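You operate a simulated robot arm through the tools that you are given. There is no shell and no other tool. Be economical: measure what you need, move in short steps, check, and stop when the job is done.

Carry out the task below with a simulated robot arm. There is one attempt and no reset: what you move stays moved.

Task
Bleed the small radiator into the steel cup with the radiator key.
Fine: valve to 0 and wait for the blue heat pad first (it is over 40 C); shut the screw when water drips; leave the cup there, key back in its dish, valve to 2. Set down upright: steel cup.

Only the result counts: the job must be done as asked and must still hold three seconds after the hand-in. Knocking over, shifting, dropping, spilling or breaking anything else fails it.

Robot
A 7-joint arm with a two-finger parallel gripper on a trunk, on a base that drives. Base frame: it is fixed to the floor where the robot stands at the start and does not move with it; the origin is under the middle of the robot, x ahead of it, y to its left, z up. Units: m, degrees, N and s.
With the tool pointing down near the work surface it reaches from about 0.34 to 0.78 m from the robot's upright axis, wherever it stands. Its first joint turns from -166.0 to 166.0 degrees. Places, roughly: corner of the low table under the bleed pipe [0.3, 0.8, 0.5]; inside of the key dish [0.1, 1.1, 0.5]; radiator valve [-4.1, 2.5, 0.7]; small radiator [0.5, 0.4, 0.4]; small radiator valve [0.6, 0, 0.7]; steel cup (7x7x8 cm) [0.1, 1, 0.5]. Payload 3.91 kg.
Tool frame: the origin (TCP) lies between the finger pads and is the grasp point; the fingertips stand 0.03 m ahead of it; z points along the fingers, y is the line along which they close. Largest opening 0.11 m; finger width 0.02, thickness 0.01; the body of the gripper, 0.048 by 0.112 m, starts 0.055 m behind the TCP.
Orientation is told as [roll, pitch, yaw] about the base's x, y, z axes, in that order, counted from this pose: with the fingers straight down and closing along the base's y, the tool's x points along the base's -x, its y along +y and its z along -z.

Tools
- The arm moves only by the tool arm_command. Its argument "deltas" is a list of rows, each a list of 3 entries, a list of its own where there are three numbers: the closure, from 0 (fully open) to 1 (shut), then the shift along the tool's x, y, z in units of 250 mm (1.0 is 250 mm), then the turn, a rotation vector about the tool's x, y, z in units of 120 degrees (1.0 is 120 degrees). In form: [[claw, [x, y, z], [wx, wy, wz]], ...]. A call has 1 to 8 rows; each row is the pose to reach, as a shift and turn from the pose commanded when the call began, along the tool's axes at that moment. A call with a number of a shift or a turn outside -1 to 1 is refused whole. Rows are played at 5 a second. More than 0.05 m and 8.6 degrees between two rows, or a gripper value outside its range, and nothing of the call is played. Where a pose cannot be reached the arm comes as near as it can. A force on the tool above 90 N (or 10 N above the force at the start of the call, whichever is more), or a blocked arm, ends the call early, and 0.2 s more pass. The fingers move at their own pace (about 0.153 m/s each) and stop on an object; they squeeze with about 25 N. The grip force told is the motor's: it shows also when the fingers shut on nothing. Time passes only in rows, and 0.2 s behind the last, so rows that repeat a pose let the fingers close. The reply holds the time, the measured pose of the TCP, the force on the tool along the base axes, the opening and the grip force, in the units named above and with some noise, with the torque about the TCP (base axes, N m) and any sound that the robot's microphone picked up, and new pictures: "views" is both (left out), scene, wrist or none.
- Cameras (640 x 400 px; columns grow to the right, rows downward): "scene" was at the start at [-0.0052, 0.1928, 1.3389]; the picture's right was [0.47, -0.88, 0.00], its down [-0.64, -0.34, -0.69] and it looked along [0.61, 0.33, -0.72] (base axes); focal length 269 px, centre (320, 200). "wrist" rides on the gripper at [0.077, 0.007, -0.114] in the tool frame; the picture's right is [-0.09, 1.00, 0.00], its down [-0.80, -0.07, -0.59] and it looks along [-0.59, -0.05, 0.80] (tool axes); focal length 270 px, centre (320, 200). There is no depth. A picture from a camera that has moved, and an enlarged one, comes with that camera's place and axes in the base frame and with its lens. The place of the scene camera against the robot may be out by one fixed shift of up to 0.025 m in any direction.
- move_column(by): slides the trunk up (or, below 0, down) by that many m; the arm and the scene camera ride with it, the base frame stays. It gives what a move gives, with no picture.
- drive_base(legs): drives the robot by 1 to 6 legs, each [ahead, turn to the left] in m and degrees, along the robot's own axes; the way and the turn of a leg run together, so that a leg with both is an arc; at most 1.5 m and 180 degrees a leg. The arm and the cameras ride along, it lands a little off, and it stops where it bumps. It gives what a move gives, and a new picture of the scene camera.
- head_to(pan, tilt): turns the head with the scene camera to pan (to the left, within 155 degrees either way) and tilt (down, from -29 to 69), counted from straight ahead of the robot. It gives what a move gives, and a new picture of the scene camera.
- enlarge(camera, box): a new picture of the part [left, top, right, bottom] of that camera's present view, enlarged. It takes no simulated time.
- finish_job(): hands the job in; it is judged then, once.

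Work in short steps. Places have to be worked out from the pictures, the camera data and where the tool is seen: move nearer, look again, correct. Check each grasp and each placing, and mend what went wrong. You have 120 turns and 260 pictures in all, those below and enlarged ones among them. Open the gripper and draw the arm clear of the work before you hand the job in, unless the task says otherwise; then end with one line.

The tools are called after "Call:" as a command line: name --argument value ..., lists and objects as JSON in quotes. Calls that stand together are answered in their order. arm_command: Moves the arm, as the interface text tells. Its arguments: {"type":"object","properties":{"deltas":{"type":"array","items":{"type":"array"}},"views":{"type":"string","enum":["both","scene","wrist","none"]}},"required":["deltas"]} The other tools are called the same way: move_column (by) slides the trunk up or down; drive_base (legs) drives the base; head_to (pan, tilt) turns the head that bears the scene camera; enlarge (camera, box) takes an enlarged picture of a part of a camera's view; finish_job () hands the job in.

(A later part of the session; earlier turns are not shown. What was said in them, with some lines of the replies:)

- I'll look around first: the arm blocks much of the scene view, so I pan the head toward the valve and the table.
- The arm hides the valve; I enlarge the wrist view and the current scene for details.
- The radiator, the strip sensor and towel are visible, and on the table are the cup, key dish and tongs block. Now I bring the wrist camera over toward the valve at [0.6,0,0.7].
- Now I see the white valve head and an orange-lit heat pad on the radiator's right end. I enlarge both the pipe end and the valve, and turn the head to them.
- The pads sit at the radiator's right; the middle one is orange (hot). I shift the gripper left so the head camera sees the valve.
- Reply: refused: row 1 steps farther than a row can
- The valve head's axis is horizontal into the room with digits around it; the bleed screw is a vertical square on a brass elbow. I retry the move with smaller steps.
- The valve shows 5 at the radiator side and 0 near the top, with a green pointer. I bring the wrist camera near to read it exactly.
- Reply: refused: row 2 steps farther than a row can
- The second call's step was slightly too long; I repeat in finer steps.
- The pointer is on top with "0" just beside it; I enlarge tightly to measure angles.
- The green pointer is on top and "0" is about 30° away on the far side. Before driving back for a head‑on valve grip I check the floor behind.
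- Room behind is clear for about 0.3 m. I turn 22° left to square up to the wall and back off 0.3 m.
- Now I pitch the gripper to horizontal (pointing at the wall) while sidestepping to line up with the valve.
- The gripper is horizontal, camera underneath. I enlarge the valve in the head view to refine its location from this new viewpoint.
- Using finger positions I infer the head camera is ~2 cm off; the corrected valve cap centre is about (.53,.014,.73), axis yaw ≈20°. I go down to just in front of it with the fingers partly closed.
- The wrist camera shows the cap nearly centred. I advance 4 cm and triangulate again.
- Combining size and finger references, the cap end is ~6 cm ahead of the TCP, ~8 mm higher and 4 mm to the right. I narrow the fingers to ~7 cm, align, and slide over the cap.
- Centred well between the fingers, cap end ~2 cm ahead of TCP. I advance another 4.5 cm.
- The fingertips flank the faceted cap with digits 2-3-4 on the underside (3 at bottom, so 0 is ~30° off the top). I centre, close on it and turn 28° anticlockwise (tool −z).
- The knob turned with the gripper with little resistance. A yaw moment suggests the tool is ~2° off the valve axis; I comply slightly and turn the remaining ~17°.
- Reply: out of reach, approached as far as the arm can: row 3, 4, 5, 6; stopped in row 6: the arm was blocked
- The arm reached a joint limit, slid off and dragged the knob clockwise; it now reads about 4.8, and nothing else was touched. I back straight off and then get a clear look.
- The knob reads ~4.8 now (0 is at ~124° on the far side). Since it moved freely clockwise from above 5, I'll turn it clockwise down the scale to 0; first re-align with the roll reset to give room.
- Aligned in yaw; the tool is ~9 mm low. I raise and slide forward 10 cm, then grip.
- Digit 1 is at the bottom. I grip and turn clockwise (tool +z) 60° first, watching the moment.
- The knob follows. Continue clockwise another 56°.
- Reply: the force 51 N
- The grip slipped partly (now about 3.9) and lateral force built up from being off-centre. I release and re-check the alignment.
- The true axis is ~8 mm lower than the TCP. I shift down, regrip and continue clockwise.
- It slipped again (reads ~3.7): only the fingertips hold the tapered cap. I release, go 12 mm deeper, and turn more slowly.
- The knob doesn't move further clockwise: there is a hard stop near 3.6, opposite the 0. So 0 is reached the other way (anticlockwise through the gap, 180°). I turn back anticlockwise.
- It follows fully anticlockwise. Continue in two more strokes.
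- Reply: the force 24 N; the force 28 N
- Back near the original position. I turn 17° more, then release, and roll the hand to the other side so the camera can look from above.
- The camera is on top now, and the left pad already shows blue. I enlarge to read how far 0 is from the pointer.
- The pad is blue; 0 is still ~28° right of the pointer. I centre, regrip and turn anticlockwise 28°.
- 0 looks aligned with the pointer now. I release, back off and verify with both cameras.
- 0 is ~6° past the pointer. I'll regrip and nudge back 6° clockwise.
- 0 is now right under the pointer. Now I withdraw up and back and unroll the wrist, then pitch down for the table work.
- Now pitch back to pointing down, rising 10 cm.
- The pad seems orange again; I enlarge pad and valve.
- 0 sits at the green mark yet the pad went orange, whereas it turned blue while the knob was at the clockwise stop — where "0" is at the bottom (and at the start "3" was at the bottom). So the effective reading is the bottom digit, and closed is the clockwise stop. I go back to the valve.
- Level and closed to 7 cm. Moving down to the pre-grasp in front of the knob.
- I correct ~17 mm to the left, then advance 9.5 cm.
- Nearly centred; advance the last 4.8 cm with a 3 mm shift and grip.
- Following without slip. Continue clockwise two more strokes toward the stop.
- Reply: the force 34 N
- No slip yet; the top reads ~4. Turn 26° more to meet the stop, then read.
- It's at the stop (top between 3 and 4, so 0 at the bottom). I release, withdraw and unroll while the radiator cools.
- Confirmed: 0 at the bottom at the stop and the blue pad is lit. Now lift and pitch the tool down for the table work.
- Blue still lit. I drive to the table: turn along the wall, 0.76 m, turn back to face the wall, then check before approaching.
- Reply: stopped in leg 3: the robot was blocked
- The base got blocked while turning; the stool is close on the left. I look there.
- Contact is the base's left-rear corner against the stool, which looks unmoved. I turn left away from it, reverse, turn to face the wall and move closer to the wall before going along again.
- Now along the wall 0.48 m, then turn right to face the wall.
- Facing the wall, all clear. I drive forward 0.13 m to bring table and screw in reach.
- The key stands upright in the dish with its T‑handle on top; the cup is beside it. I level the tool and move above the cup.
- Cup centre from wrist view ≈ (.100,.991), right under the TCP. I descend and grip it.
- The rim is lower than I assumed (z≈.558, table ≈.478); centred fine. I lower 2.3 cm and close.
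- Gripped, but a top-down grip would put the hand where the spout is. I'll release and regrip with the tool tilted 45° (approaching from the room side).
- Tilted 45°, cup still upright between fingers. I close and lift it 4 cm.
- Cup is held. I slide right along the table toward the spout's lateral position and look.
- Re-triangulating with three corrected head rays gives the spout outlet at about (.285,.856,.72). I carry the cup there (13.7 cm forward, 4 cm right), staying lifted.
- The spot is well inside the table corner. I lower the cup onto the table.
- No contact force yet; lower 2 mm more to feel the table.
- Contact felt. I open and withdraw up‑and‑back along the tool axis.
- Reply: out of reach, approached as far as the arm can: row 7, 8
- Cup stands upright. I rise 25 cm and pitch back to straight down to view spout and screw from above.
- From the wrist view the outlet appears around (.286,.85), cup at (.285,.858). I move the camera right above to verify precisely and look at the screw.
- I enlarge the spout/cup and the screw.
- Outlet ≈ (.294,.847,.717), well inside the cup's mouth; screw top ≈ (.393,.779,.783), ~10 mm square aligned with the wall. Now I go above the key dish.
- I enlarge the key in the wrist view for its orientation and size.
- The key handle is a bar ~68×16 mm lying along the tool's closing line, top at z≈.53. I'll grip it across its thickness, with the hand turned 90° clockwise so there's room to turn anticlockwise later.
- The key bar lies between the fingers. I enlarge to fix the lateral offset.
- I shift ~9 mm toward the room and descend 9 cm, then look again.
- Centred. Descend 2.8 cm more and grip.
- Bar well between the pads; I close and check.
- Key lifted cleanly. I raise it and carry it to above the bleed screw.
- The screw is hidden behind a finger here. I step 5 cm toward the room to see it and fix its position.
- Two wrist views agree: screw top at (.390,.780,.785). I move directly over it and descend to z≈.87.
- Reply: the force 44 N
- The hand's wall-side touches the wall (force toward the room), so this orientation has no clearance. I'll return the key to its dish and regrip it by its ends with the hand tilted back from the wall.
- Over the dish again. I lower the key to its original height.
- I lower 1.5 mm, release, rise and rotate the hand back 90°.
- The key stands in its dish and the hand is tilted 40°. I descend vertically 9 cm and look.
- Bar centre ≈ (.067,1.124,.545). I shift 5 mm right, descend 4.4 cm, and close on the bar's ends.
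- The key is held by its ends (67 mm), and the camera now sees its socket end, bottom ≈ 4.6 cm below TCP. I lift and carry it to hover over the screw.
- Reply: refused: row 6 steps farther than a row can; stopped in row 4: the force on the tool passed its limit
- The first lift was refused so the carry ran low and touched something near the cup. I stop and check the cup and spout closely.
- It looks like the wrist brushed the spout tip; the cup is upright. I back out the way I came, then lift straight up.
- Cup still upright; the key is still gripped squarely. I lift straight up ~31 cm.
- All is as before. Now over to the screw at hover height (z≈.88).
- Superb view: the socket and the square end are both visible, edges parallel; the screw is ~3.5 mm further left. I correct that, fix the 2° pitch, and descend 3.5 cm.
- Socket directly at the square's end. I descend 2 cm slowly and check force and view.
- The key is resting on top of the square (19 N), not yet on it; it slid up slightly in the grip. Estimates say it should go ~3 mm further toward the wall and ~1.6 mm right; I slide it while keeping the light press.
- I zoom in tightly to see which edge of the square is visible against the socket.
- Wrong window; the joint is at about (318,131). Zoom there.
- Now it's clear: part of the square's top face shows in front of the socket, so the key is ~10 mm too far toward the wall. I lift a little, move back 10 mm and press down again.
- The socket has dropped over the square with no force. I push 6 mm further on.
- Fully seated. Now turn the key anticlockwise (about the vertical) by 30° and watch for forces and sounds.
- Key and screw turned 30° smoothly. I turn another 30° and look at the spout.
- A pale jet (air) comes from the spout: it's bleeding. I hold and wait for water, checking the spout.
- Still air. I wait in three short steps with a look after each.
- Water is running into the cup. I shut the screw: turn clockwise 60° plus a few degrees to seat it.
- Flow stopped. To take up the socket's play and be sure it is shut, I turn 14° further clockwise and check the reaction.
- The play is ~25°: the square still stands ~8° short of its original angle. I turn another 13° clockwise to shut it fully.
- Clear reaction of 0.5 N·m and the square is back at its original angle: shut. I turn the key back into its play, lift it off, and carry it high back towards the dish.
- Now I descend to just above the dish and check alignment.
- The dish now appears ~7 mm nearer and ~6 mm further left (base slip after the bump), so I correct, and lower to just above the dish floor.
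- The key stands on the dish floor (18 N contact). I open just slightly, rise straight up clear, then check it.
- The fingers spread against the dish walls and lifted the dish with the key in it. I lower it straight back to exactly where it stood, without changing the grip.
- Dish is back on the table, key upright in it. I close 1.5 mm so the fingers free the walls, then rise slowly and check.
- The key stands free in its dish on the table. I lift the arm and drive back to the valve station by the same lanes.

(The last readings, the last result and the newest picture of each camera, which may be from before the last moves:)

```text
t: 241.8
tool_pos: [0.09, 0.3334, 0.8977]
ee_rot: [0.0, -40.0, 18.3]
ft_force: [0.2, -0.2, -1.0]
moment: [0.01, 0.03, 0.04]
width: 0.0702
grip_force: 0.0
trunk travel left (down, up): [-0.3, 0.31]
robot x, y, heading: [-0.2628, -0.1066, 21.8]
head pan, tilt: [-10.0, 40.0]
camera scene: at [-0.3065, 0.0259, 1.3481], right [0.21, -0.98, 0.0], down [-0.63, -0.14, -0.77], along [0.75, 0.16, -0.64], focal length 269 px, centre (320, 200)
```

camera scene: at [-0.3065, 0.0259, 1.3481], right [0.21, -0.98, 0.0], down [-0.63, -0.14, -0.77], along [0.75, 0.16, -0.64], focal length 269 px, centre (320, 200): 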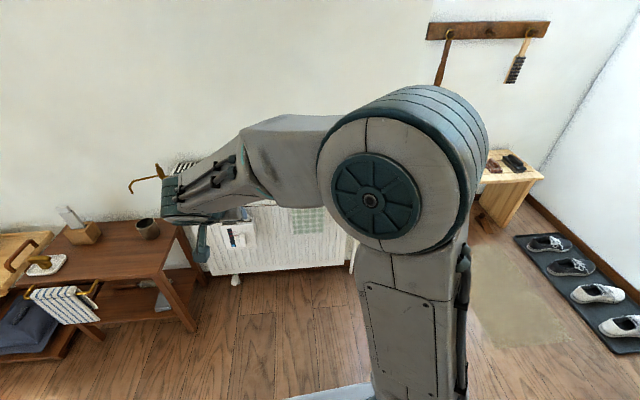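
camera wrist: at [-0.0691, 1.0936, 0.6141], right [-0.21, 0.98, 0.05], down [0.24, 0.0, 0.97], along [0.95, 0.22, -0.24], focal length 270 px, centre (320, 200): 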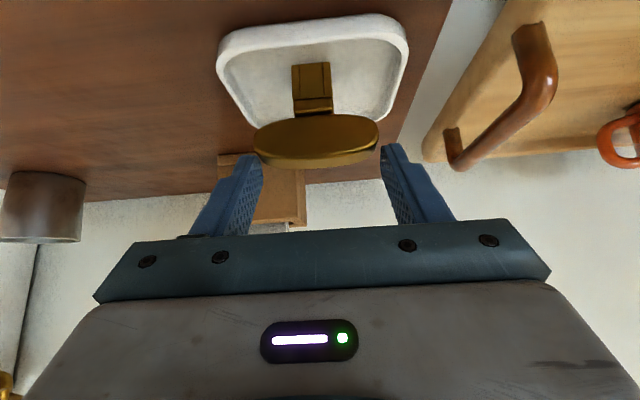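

Back at the station; key in dish and cup confirmed fine. I swing right to the valve's front, pitch to horizontal and pre-roll the hand 95° clockwise so it can then turn anticlockwise.

Call:
arm_command --deltas '[[0.36, [-0.024, -0.112, 0.052], [0, -0.026, 0]], [0.36, [-0.048, -0.225, 0.104], [0, -0.052, 0]], [0.36, [-0.073, -0.337, 0.157], [0, -0.078, 0]], [0.36, [-0.097, -0.45, 0.209], [0, -0.104, 0]], [0.36, [-0.121, -0.562, 0.262], [0, -0.13, 0]], [0.36, [-0.145, -0.675, 0.314], [0, -0.156, 0]], [0.36, [-0.17, -0.787, 0.367], [0, -0.182, 0]], [0.36, [-0.194, -0.9, 0.419], [0, -0.2085, 0]]]' --views "none"

Call:
arm_command --deltas '[[0.36, [0, -0.112, 0.058], [0, -0.026, 0]], [0.36, [0, -0.225, 0.116], [0, -0.052, 0]], [0.36, [0, -0.337, 0.173], [0, -0.078, 0]], [0.36, [0, -0.45, 0.231], [0, -0.104, 0]], [0.36, [0, -0.562, 0.289], [0, -0.13, 0]], [0.36, [0, -0.675, 0.347], [0, -0.156, 0]], [0.36, [0, -0.787, 0.404], [0, -0.182, 0]], [0.36, [0, -0.897, 0.462], [0, -0.2085, 0]]]' --views "wrist"

Call:
arm_command --deltas '[[0.36, [0, 0, 0], [0, 0, 0.07]], [0.36, [0, 0, 0], [0, 0, 0.14]], [0.36, [0, 0, 0], [0, 0, 0.21]], [0.36, [0, 0, 0], [0, 0, 0.28]], [0.36, [0, 0, 0], [0, 0, 0.35]], [0.36, [0, 0, 0], [0, 0, 0.42]], [0.36, [0, 0, 0], [0, 0, 0.49]], [0.36, [0, 0, 0], [0, 0, 0.56]]]' --views "none"

Call:
arm_command --deltas '[[0.36, [0, 0, 0], [0, 0, 0.07]], [0.36, [0, 0, 0], [0, 0, 0.14]], [0.36, [0, 0, 0], [0, 0, 0.21]], [0.36, [0, 0, 0], [0, 0, 0.23]], [0.36, [0, 0, 0], [0, 0, 0.23]]]' --views "wrist"

```text
t: 243.6
tool_pos: [0.2579, 0.1538, 0.851]
ee_rot: [0.0, -65.0, 18.3]
ft_force: [0.2, 0.1, -0.5]
moment: [0.01, 0.02, -0.01]
width: 0.0704
grip_force: 0.0
trunk travel left (down, up): [-0.3, 0.31]
robot x, y, heading: [-0.2618, -0.107, 22.4]
head pan, tilt: [-10.0, 40.0]
```

```text
t: 245.4
tool_pos: [0.4372, -0.0473, 0.827]
ee_rot: [-4.4, -89.0, 23.6]
ft_force: [0.4, 0.4, -0.1]
moment: [-0.02, 0.0, -0.01]
width: 0.0703
grip_force: 0.1
out of reach, approached as far as the arm can: row 5, 6, 7, 8
trunk travel left (down, up): [-0.3, 0.31]
robot x, y, heading: [-0.262, -0.1069, 21.8]
head pan, tilt: [-10.0, 40.0]
camera wrist: at [0.3252, -0.0799, 0.7527], right [-0.32, 0.94, 0.09], down [-0.53, -0.26, 0.81], along [0.79, 0.22, 0.58], focal length 270 px, centre (320, 200)
```

wrist: 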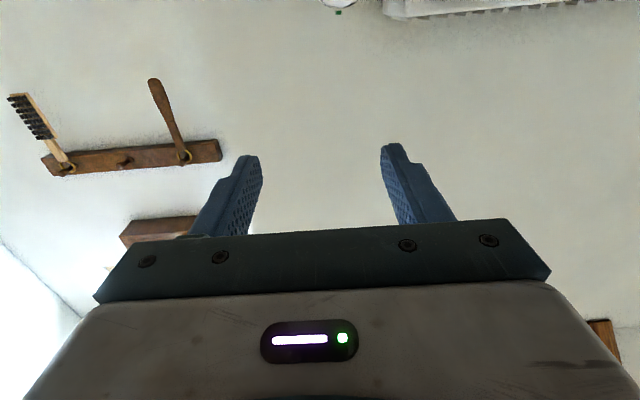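

```text
t: 247.2
tool_pos: [0.439, -0.0537, 0.8335]
ee_rot: [89.6, -22.8, -71.3]
ft_force: [-0.6, 0.5, -1.0]
moment: [0.0, 0.0, 0.03]
width: 0.0703
grip_force: 0.1
out of reach, approached as far as the arm can: row 1, 2, 3, 4, 5, 6, 7, 8
trunk travel left (down, up): [-0.3, 0.31]
robot x, y, heading: [-0.2618, -0.1069, 22.3]
head pan, tilt: [-10.0, 40.0]
```

```text
t: 248.4
tool_pos: [0.4389, -0.0543, 0.8349]
ee_rot: [89.8, 4.8, -71.5]
ft_force: [-0.4, 0.2, -0.9]
moment: [-0.02, 0.01, 0.01]
width: 0.0704
grip_force: 0.1
trunk travel left (down, up): [-0.3, 0.31]
robot x, y, heading: [-0.2631, -0.1072, 22.0]
head pan, tilt: [-10.0, 40.0]
camera wrist: at [0.3058, -0.0185, 0.8488], right [0.06, -0.16, 0.99], down [-0.31, -0.94, -0.13], along [0.95, -0.3, -0.11], focal length 270 px, centre (320, 200)
```

wrist: 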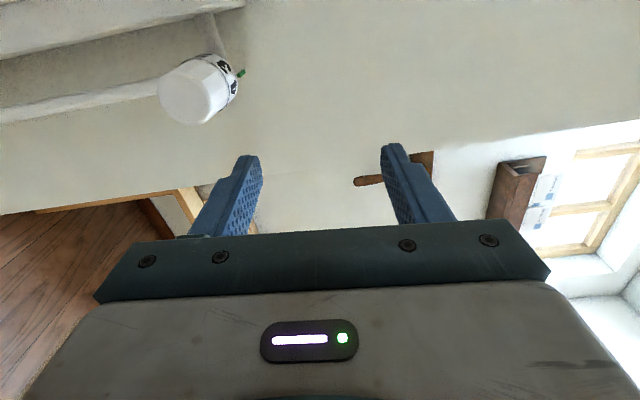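

The valve appears within 5 mm of prediction. I drop to the pre-grasp, 8 cm short, and check centring.

Call:
arm_command --deltas '[[0.36, [0.017, -0.11, 0.05], [0, 0, 0]], [0.36, [0.033, -0.22, 0.11], [0, 0, 0]], [0.36, [0.05, -0.33, 0.17], [0, 0, 0]], [0.36, [0.066, -0.437, 0.23], [0, 0, 0]], [0.36, [0.066, -0.437, 0.287], [0, 0, 0]], [0.36, [0.066, -0.437, 0.287], [0, 0, 0]]]' --views "none"

Call:
enlarge --camera "wrist" --box '[200, 40, 440, 240]'

```text
t: 249.8
tool_pos: [0.5224, -0.0449, 0.7699]
ee_rot: [87.8, 4.8, -69.8]
ft_force: [-0.3, 0.6, -0.5]
moment: [0.02, 0.01, -0.01]
width: 0.0704
grip_force: 0.0
out of reach, approached as far as the arm can: row 1, 2, 3, 4, 5, 6
trunk travel left (down, up): [-0.3, 0.31]
robot x, y, heading: [-0.2638, -0.1053, 22.0]
head pan, tilt: [-10.0, 40.0]
```

```text
2.00 times, centred on (320, 140) of wrist
camera zoom: at [0.3893, -0.013, 0.7881], right [0.09, -0.15, 0.98], down [-0.29, -0.95, -0.11], along [0.95, -0.27, -0.13], focal length 541 px, centre (320, 320)
```

zoom: 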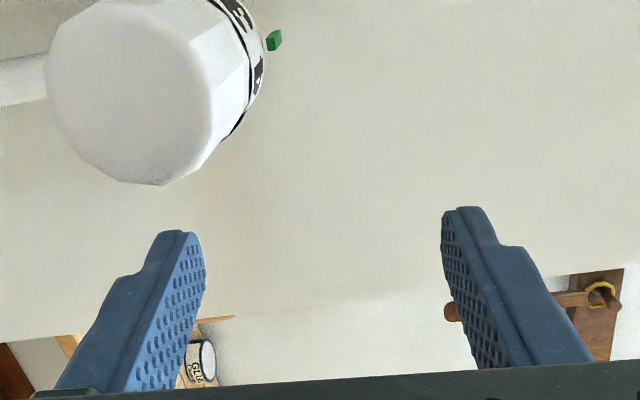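

The arm has run into a joint limit in this posture. I back off, unroll, return to the tool-down posture that worked before, and shift the base back 4 cm.

Call:
arm_command --deltas '[[0.36, [0, 0.1, -0.1], [0, 0, -0.07]], [0.36, [0, 0.2, -0.2], [0, 0, -0.14]], [0.36, [0, 0.3, -0.3], [0, 0, -0.21]], [0.36, [0, 0.4, -0.4], [0, 0, -0.28]], [0.36, [0, 0.5, -0.5], [0, 0, -0.35]], [0.36, [0, 0.6, -0.6], [0, 0, -0.42]], [0.36, [0, 0.7, -0.7], [0, 0, -0.49]], [0.36, [0, 0.8, -0.8], [0, 0, -0.56]]]' --views "none"

Call:
arm_command --deltas '[[0.36, [0, 0, 0], [0, 0, -0.06]], [0.36, [0, 0, 0], [0, 0, -0.12]], [0.36, [0, 0, 0], [0, 0, -0.18]], [0.36, [0, 0, 0], [0, 0, -0.23]], [0.36, [0, 0, 0], [0, 0, -0.23]]]' --views "none"

Call:
arm_command --deltas '[[0.36, [-0.03, 0, 0], [0, 0.07, 0]], [0.36, [-0.06, 0, 0], [0, 0.14, 0]], [0.36, [-0.09, 0, 0], [0, 0.21, 0]], [0.36, [-0.12, 0, 0], [0, 0.28, 0]], [0.36, [-0.15, 0, 0], [0, 0.35, 0]], [0.36, [-0.18, 0, 0], [0, 0.42, 0]], [0.36, [-0.2, 0, 0], [0, 0.49, 0]], [0.36, [-0.2, 0, 0], [0, 0.56, 0]]]' --views "none"

Call:
arm_command --deltas '[[0.36, [0, 0, 0], [0, 0.065, 0]], [0.36, [0, 0, 0], [0, 0.13, 0]], [0.36, [0, 0, 0], [0, 0.185, 0]], [0.36, [0, 0, 0], [0, 0.185, 0]]]' --views "none"

Call:
drive_base --legs '[[-0.04, 0]]'

```text
t: 251.6
tool_pos: [0.3478, -0.1277, 0.976]
ee_rot: [85.4, -62.5, -65.6]
ft_force: [-0.1, -0.5, -0.5]
moment: [-0.02, -0.04, 0.02]
width: 0.0703
grip_force: 0.1
trunk travel left (down, up): [-0.3, 0.31]
robot x, y, heading: [-0.2616, -0.1099, 22.2]
head pan, tilt: [-10.0, 40.0]
```

```text
t: 252.8
tool_pos: [0.3464, -0.1275, 0.9766]
ee_rot: [-2.7, -88.0, 23.2]
ft_force: [-0.9, 0.0, 0.6]
moment: [0.01, -0.02, -0.03]
width: 0.0704
grip_force: 0.0
trunk travel left (down, up): [-0.3, 0.31]
robot x, y, heading: [-0.2605, -0.1094, 22.2]
head pan, tilt: [-10.0, 40.0]
```

```text
t: 254.6
tool_pos: [0.3496, -0.1273, 1.0283]
ee_rot: [0.0, -20.7, 20.4]
ft_force: [0.5, -0.9, 0.5]
moment: [0.02, 0.03, -0.03]
width: 0.0706
grip_force: 0.0
trunk travel left (down, up): [-0.3, 0.31]
robot x, y, heading: [-0.2618, -0.102, 21.8]
head pan, tilt: [-10.0, 40.0]
```

```text
t: 255.6
tool_pos: [0.3493, -0.1272, 1.0274]
ee_rot: [0.0, 1.5, 20.4]
ft_force: [0.7, 0.7, 0.1]
moment: [0.02, -0.02, 0.0]
width: 0.0703
grip_force: 0.1
trunk travel left (down, up): [-0.3, 0.31]
robot x, y, heading: [-0.2644, -0.1076, 21.8]
head pan, tilt: [-10.0, 40.0]
```

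```text
t: 256.5
tool_pos: [0.3101, -0.1417, 1.0265]
ee_rot: [-0.1, 1.5, 20.3]
ft_force: [0.1, -0.4, -0.2]
moment: [-0.01, -0.01, 0.02]
width: 0.0706
grip_force: 0.1
trunk travel left (down, up): [-0.3, 0.31]
robot x, y, heading: [-0.301, -0.1226, 22.1]
head pan, tilt: [-10.0, 40.0]
camera scene: at [-0.3439, 0.0105, 1.3481], right [0.21, -0.98, 0.0], down [-0.63, -0.13, -0.77], along [0.75, 0.16, -0.64], focal length 269 px, centre (320, 200)
```

scene: 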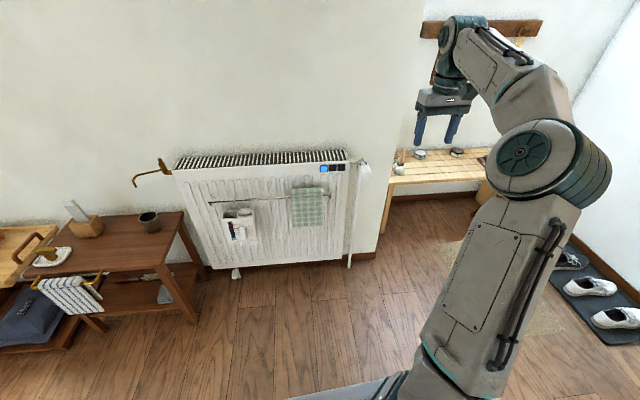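

Blue is still lit. I pitch to horizontal from this good posture, go to the pre-grasp in front of the valve, then roll 95°.

Call:
arm_command --deltas '[[0.36, [-0.04, 0.035, 0.03], [0, -0.07, 0]], [0.36, [-0.08, 0.07, 0.06], [0, -0.14, 0]], [0.36, [-0.12, 0.105, 0.1], [0, -0.21, 0]], [0.36, [-0.16, 0.14, 0.15], [0, -0.28, 0]], [0.36, [-0.2, 0.175, 0.2], [0, -0.35, 0]], [0.36, [-0.24, 0.21, 0.25], [0, -0.42, 0]], [0.36, [-0.28, 0.245, 0.3], [0, -0.49, 0]], [0.36, [-0.3, 0.28, 0.36], [0, -0.56, 0]]]' --views "none"

Call:
arm_command --deltas '[[0.36, [0, 0, 0], [0, -0.065, 0]], [0.36, [0, 0, 0], [0, -0.13, 0]], [0.36, [0, 0, 0], [0, -0.2, 0]], [0.36, [0, 0, 0], [0, -0.2, 0]]]' --views "none"

Call:
arm_command --deltas '[[0.36, [0.119, 0, 0.06], [0.0125, 0, 0]], [0.36, [0.238, 0, 0.12], [0.0125, 0, 0]], [0.36, [0.357, 0, 0.18], [0.0125, 0, 0]], [0.36, [0.476, 0, 0.24], [0.0125, 0, 0]], [0.36, [0.595, 0, 0.3], [0.0125, 0, 0]], [0.36, [0.714, 0, 0.38], [0.0125, 0, 0]], [0.36, [0.832, 0, 0.46], [0.0125, 0, 0]], [0.36, [0.832, 0, 0.46], [0.0125, 0, 0]]]' --views "wrist"

Call:
arm_command --deltas '[[0.36, [0, 0, 0], [0, 0, 0.07]], [0.36, [0, 0, 0], [0, 0, 0.14]], [0.36, [0, 0, 0], [0, 0, 0.21]], [0.36, [0, 0, 0], [0, 0, 0.28]], [0.36, [0, 0, 0], [0, 0, 0.35]], [0.36, [0, 0, 0], [0, 0, 0.42]], [0.36, [0, 0, 0], [0, 0, 0.49]], [0.36, [0, 0, 0], [0, 0, 0.56]]]' --views "none"

Call:
arm_command --deltas '[[0.36, [0, 0, 0], [0, 0, 0.07]], [0.36, [0, 0, 0], [0, 0, 0.14]], [0.36, [0, 0, 0], [0, 0, 0.21]], [0.36, [0, 0, 0], [0, 0, 0.23]], [0.36, [0, 0, 0], [0, 0, 0.23]]]' --views "wrist"

```text
t: 258.3
tool_pos: [0.3554, -0.0519, 0.9359]
ee_rot: [0.0, -65.7, 20.3]
ft_force: [0.3, 0.1, 0.1]
moment: [0.0, 0.03, -0.01]
width: 0.0703
grip_force: 0.0
trunk travel left (down, up): [-0.3, 0.31]
robot x, y, heading: [-0.2979, -0.1173, 22.1]
head pan, tilt: [-10.0, 40.0]
```

```text
t: 259.3
tool_pos: [0.3552, -0.0517, 0.9357]
ee_rot: [-6.3, -89.8, 26.6]
ft_force: [0.4, 0.1, -0.6]
moment: [-0.04, 0.01, 0.02]
width: 0.0702
grip_force: 0.1
trunk travel left (down, up): [-0.3, 0.31]
robot x, y, heading: [-0.3018, -0.124, 21.9]
head pan, tilt: [-10.0, 40.0]
```

```text
t: 261.1
tool_pos: [0.4619, -0.0137, 0.7261]
ee_rot: [-10.2, -89.8, 29.1]
ft_force: [0.1, -0.2, -0.3]
moment: [0.02, -0.01, -0.01]
width: 0.0705
grip_force: 0.1
trunk travel left (down, up): [-0.3, 0.31]
robot x, y, heading: [-0.2973, -0.1239, 22.2]
head pan, tilt: [-10.0, 40.0]
camera wrist: at [0.3508, -0.0444, 0.6508], right [-0.32, 0.94, 0.09], down [-0.54, -0.26, 0.8], along [0.78, 0.21, 0.59], focal length 270 px, centre (320, 200)
```

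wrist: 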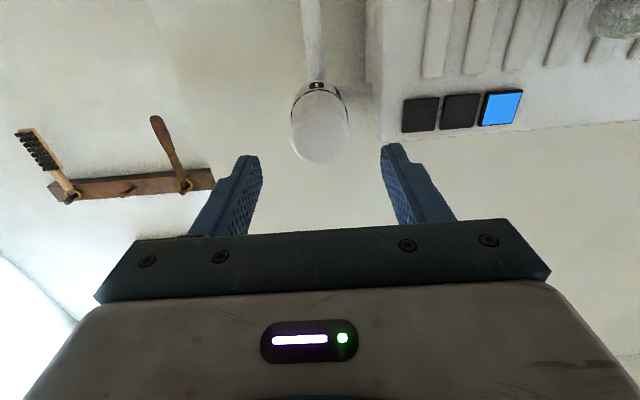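

```text
t: 262.9
tool_pos: [0.4611, -0.0122, 0.7274]
ee_rot: [89.7, -22.6, -71.0]
ft_force: [0.7, -0.9, 0.4]
moment: [-0.01, -0.01, -0.01]
width: 0.0705
grip_force: 0.2
trunk travel left (down, up): [-0.3, 0.31]
robot x, y, heading: [-0.2998, -0.1255, 22.0]
head pan, tilt: [-10.0, 40.0]
```

```text
t: 264.1
tool_pos: [0.463, -0.0126, 0.7267]
ee_rot: [89.7, 4.9, -71.2]
ft_force: [-0.6, 0.5, 0.6]
moment: [-0.02, 0.0, 0.0]
width: 0.0706
grip_force: 0.1
trunk travel left (down, up): [-0.3, 0.31]
robot x, y, heading: [-0.3006, -0.1227, 22.1]
head pan, tilt: [-10.0, 40.0]
camera wrist: at [0.3295, 0.0228, 0.7406], right [0.06, -0.16, 0.99], down [-0.31, -0.94, -0.13], along [0.95, -0.29, -0.11], focal length 270 px, centre (320, 200)
```

wrist: 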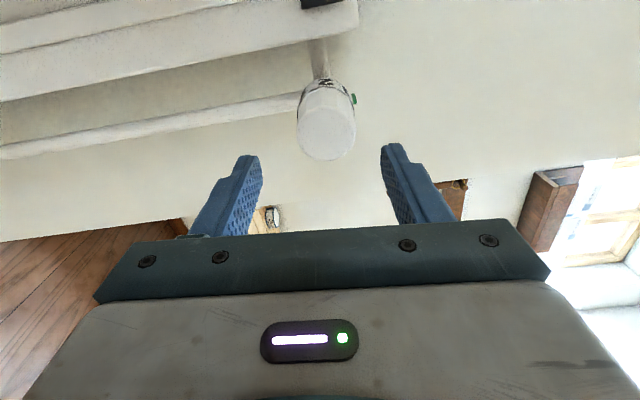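

Centred (3.5 mm low). I advance 10.8 cm, grip the knob, and turn it anticlockwise 99° to bring 2 to the bottom.

Call:
arm_command --deltas '[[0.36, [0, 0.014, 0.1], [0, 0, 0]], [0.36, [0, 0.014, 0.2], [0, 0, 0]], [0.36, [0, 0.014, 0.3], [0, 0, 0]], [0.36, [0, 0.014, 0.38], [0, 0, 0]], [0.36, [0, 0.014, 0.43], [0, 0, 0]], [1, [0, 0.014, 0.43], [0, 0, 0]], [1, [0, 0.014, 0.43], [0, 0, 0]], [1, [0, 0.014, 0.43], [0, 0, 0]]]' --views "none"

Call:
enlarge --camera "wrist" --box '[200, 40, 440, 240]'

Call:
arm_command --deltas '[[1, [0, 0, 0], [0, 0, -0.0625]], [1, [0, 0, 0], [0, 0, -0.125]], [1, [0, 0, 0], [0, 0, -0.1875]], [1, [0, 0, 0], [0, 0, -0.25]], [1, [0, 0, 0], [0, 0, -0.3125]], [1, [0, 0, 0], [0, 0, -0.375]], [1, [0, 0, 0], [0, 0, -0.4375]], [1, [0, 0, 0], [0, 0, -0.5]]]' --views "none"

Call:
arm_command --deltas '[[1, [0, 0, 0], [0, 0, -0.0625]], [1, [0, 0, 0], [0, 0, -0.125]], [1, [0, 0, 0], [0, 0, -0.1875]], [1, [0, 0, 0], [0, 0, -0.25]], [1, [0, 0, 0], [0, 0, -0.325]], [1, [0, 0, 0], [0, 0, -0.325]]]' --views "none"

Call:
enlarge --camera "wrist" --box '[200, 40, 440, 240]'

```text
t: 265.9
tool_pos: [0.5645, 0.0221, 0.7316]
ee_rot: [89.8, 4.7, -71.3]
ft_force: [3.0, 1.8, -2.6]
moment: [0.93, -2.83, -0.29]
width: 0.0478
grip_force: 44.7
trunk travel left (down, up): [-0.3, 0.31]
robot x, y, heading: [-0.2949, -0.1225, 22.1]
head pan, tilt: [-10.0, 40.0]
```

```text
2.00 times, centred on (320, 140) of wrist
camera zoom: at [0.431, 0.0577, 0.7442], right [0.06, -0.16, 0.99], down [-0.31, -0.94, -0.13], along [0.95, -0.3, -0.1], focal length 541 px, centre (320, 320)
```

zoom: 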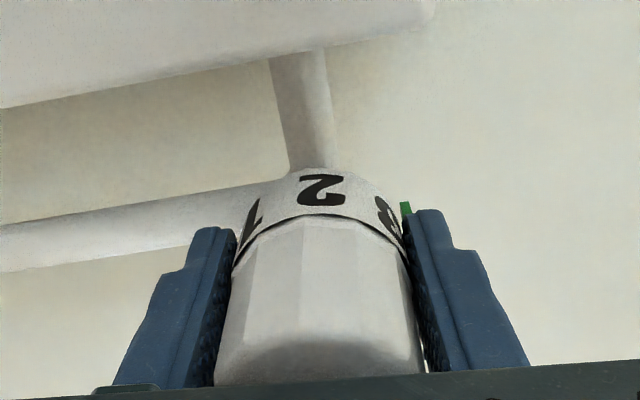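

```text
t: 267.7
tool_pos: [0.564, 0.0212, 0.728]
ee_rot: [89.3, -55.4, -70.6]
ft_force: [-5.6, 1.3, 2.4]
moment: [-0.77, 2.32, -2.2]
width: 0.0479
grip_force: 44.9
trunk travel left (down, up): [-0.3, 0.31]
robot x, y, heading: [-0.3017, -0.123, 22.1]
head pan, tilt: [-10.0, 40.0]
```

```text
refused: row 5 steps farther than a row can; nothing moved
```

```text
2.00 times, centred on (320, 140) of wrist
camera zoom: at [0.4395, 0.0313, 0.67], right [-0.24, 0.73, 0.64], down [-0.39, -0.68, 0.62], along [0.89, -0.1, 0.45], focal length 541 px, centre (320, 320)
```

zoom: 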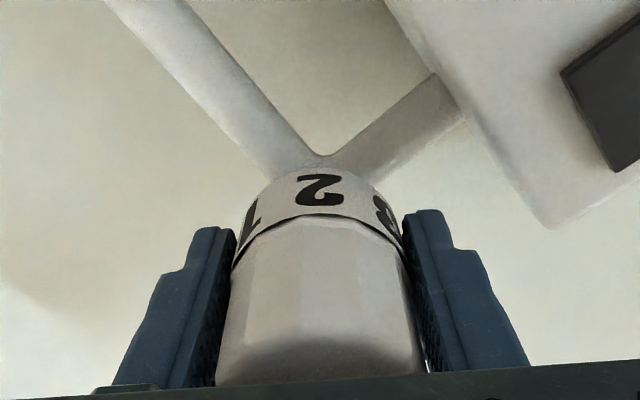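

"2" sits exactly at the hand's camera side, so at zero roll it will be at the bottom. I turn the remaining 34.6°, release, back off and look.

Call:
arm_command --deltas '[[1, [0, 0, 0], [0, 0, -0.06]], [1, [0, 0, 0], [0, 0, -0.12]], [1, [0, 0, 0], [0, 0, -0.18]], [1, [0, 0, 0], [0, 0, -0.24]], [1, [0, 0, 0], [0, 0, -0.288]], [1, [0, 0, 0], [0, 0, -0.288]]]' --views "none"

Call:
enlarge --camera "wrist" --box '[200, 40, 440, 240]'

Call:
arm_command --deltas '[[0.36, [0, 0, 0], [0, 0, 0]], [0.36, [0, 0, 0], [0, 0, 0]], [0.36, [0, 0, -0.12], [0, 0, 0]], [0.36, [0, 0, -0.26], [0, 0, 0]], [0.36, [0, 0, -0.4], [0, 0, 0]], [0.36, [0, 0, -0.54], [0, 0, 0]], [0.36, [0, 0, -0.54], [0, 0, 0]]]' --views "none"

Call:
enlarge --camera "wrist" --box '[250, 40, 410, 160]'

Call:
enlarge --camera "scene" --box '[310, 130, 430, 205]'

```text
t: 269.1
tool_pos: [0.5645, 0.021, 0.7274]
ee_rot: [20.9, -89.6, -2.1]
ft_force: [-4.0, -9.3, -4.3]
moment: [0.01, -0.1, -3.24]
width: 0.048
grip_force: 45.0
trunk travel left (down, up): [-0.3, 0.31]
robot x, y, heading: [-0.297, -0.1214, 21.8]
head pan, tilt: [-10.0, 40.0]
```

```text
2.00 times, centred on (320, 140) of wrist
camera zoom: at [0.4535, -0.0097, 0.652], right [-0.32, 0.94, 0.09], down [-0.54, -0.26, 0.8], along [0.78, 0.21, 0.59], focal length 541 px, centre (320, 320)
```

zoom: 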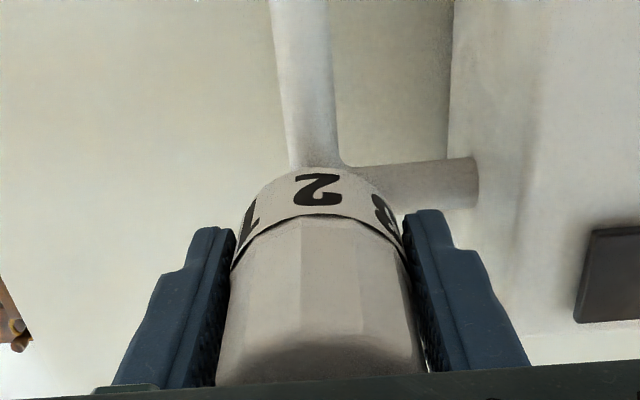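

```text
t: 270.7
tool_pos: [0.434, -0.0205, 0.7302]
ee_rot: [29.7, -89.6, -10.9]
ft_force: [0.5, -0.2, 0.9]
moment: [-0.02, 0.0, -0.01]
width: 0.0704
grip_force: 0.0
trunk travel left (down, up): [-0.3, 0.31]
robot x, y, heading: [-0.2979, -0.1241, 22.1]
head pan, tilt: [-10.0, 40.0]
```

```text
3.33 times, centred on (330, 100) of wrist
camera zoom: at [0.324, -0.0515, 0.6535], right [-0.32, 0.94, 0.09], down [-0.54, -0.26, 0.8], along [0.78, 0.21, 0.59], focal length 901 px, centre (287, 533)
```

zoom: 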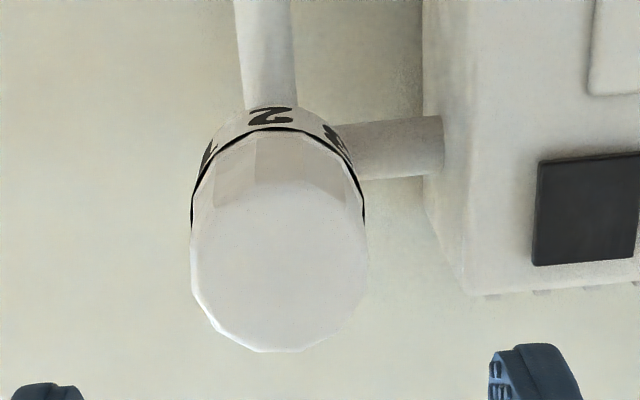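

```text
5.33 times, centred on (370, 168) of scene
camera zoom: at [-0.3439, 0.0105, 1.3481], right [0.21, -0.98, 0.0], down [-0.63, -0.13, -0.77], along [0.75, 0.16, -0.64], focal length 1433 px, centre (53, 373)
```

zoom: 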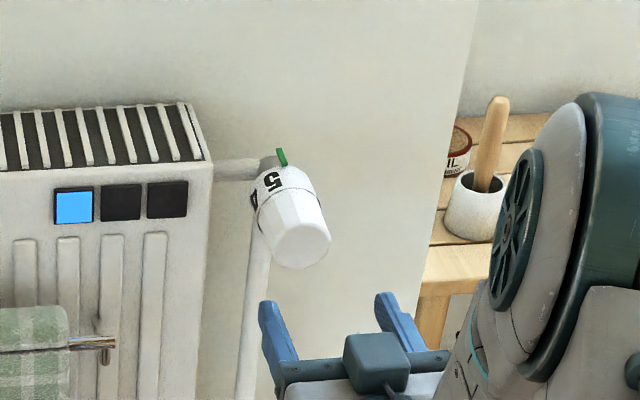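

2 is at the bottom reference (where 0 stood when shut and cold). I open the gripper fully and draw the arm back and up.

Call:
arm_command --deltas '[[0.1, [-0.05, 0, -0.08], [0, 0, 0]], [0, [-0.15, 0, -0.16], [0, 0, 0]], [0, [-0.3, 0, -0.22], [0, 0, 0]], [0, [-0.45, 0, -0.26], [0, 0, 0]], [0, [-0.6, 0, -0.3], [0, 0, 0]], [0, [-0.75, 0, -0.3], [0, 0, 0]], [0, [-0.85, 0, -0.3], [0, 0, 0]]]' --views "none"

Call:
head_to --pan 25 --tilt 38

Call:
enlarge --camera "scene" --box '[160, 130, 400, 280]'

```text
t: 272.3
tool_pos: [0.366, -0.0456, 0.9423]
ee_rot: [31.8, -89.6, -13.0]
ft_force: [-0.2, 0.9, 0.4]
moment: [0.02, 0.03, -0.01]
width: 0.1101
grip_force: 0.0
trunk travel left (down, up): [-0.3, 0.31]
robot x, y, heading: [-0.3003, -0.1243, 22.1]
head pan, tilt: [-10.0, 40.0]
```

```text
t: 273.3
tool_pos: [0.3656, -0.0472, 0.9412]
ee_rot: [30.9, -89.6, -12.1]
ft_force: [0.6, 0.7, 0.3]
moment: [0.0, 0.01, 0.0]
width: 0.11
grip_force: 0.1
trunk travel left (down, up): [-0.3, 0.31]
robot x, y, heading: [-0.3011, -0.1239, 22.2]
head pan, tilt: [25.0, 38.0]
camera scene: at [-0.3682, 0.0559, 1.3511], right [0.73, -0.68, 0.0], down [-0.42, -0.45, -0.79], along [0.54, 0.58, -0.62], focal length 269 px, centre (320, 200)
```

scene: 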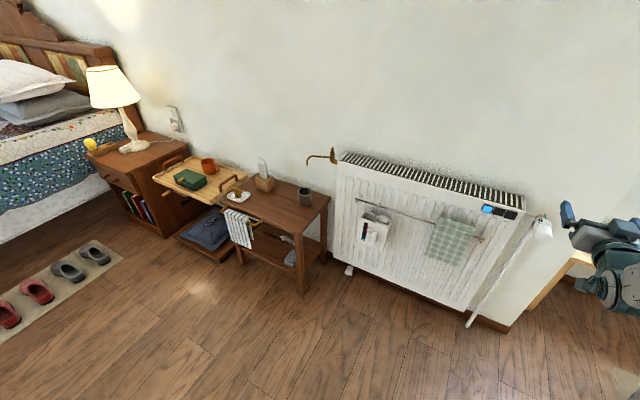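

```text
2.67 times, centred on (280, 205) of scene
camera zoom: at [-0.3682, 0.0559, 1.3511], right [0.73, -0.68, 0.0], down [-0.42, -0.45, -0.79], along [0.54, 0.58, -0.62], focal length 716 px, centre (427, 187)
```

zoom: 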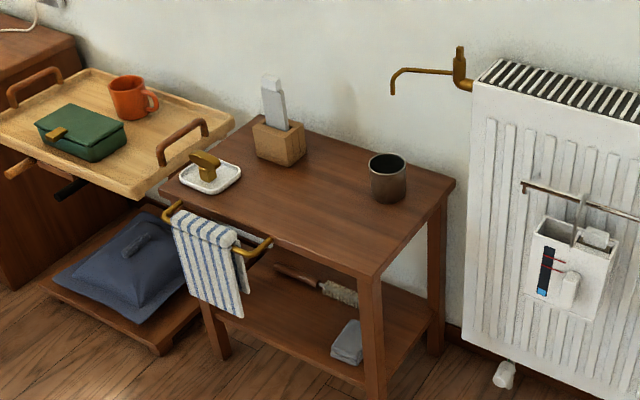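

Everything is in its place: the cup stands upright under the pipe, the key is in its dish, the spout is dry, the valve is at 2, and the arm is clear with the gripper open. I hand the job in.

Call:
finish_job

```text
The job is handed in.
```

I bled the small radiator into the steel cup and shut the screw once water ran. The cup stands upright under the spout, the key is back in its dish, and the valve is on 2. I read 2 as the digit at the bottom of the knob: the radiator only went blue with 0 there, so the green mark on top shows about 5.5. The base bumped the stool, the wrist brushed the spout, and I once lifted the dish with the key in it and set it back; nothing looked displaced.
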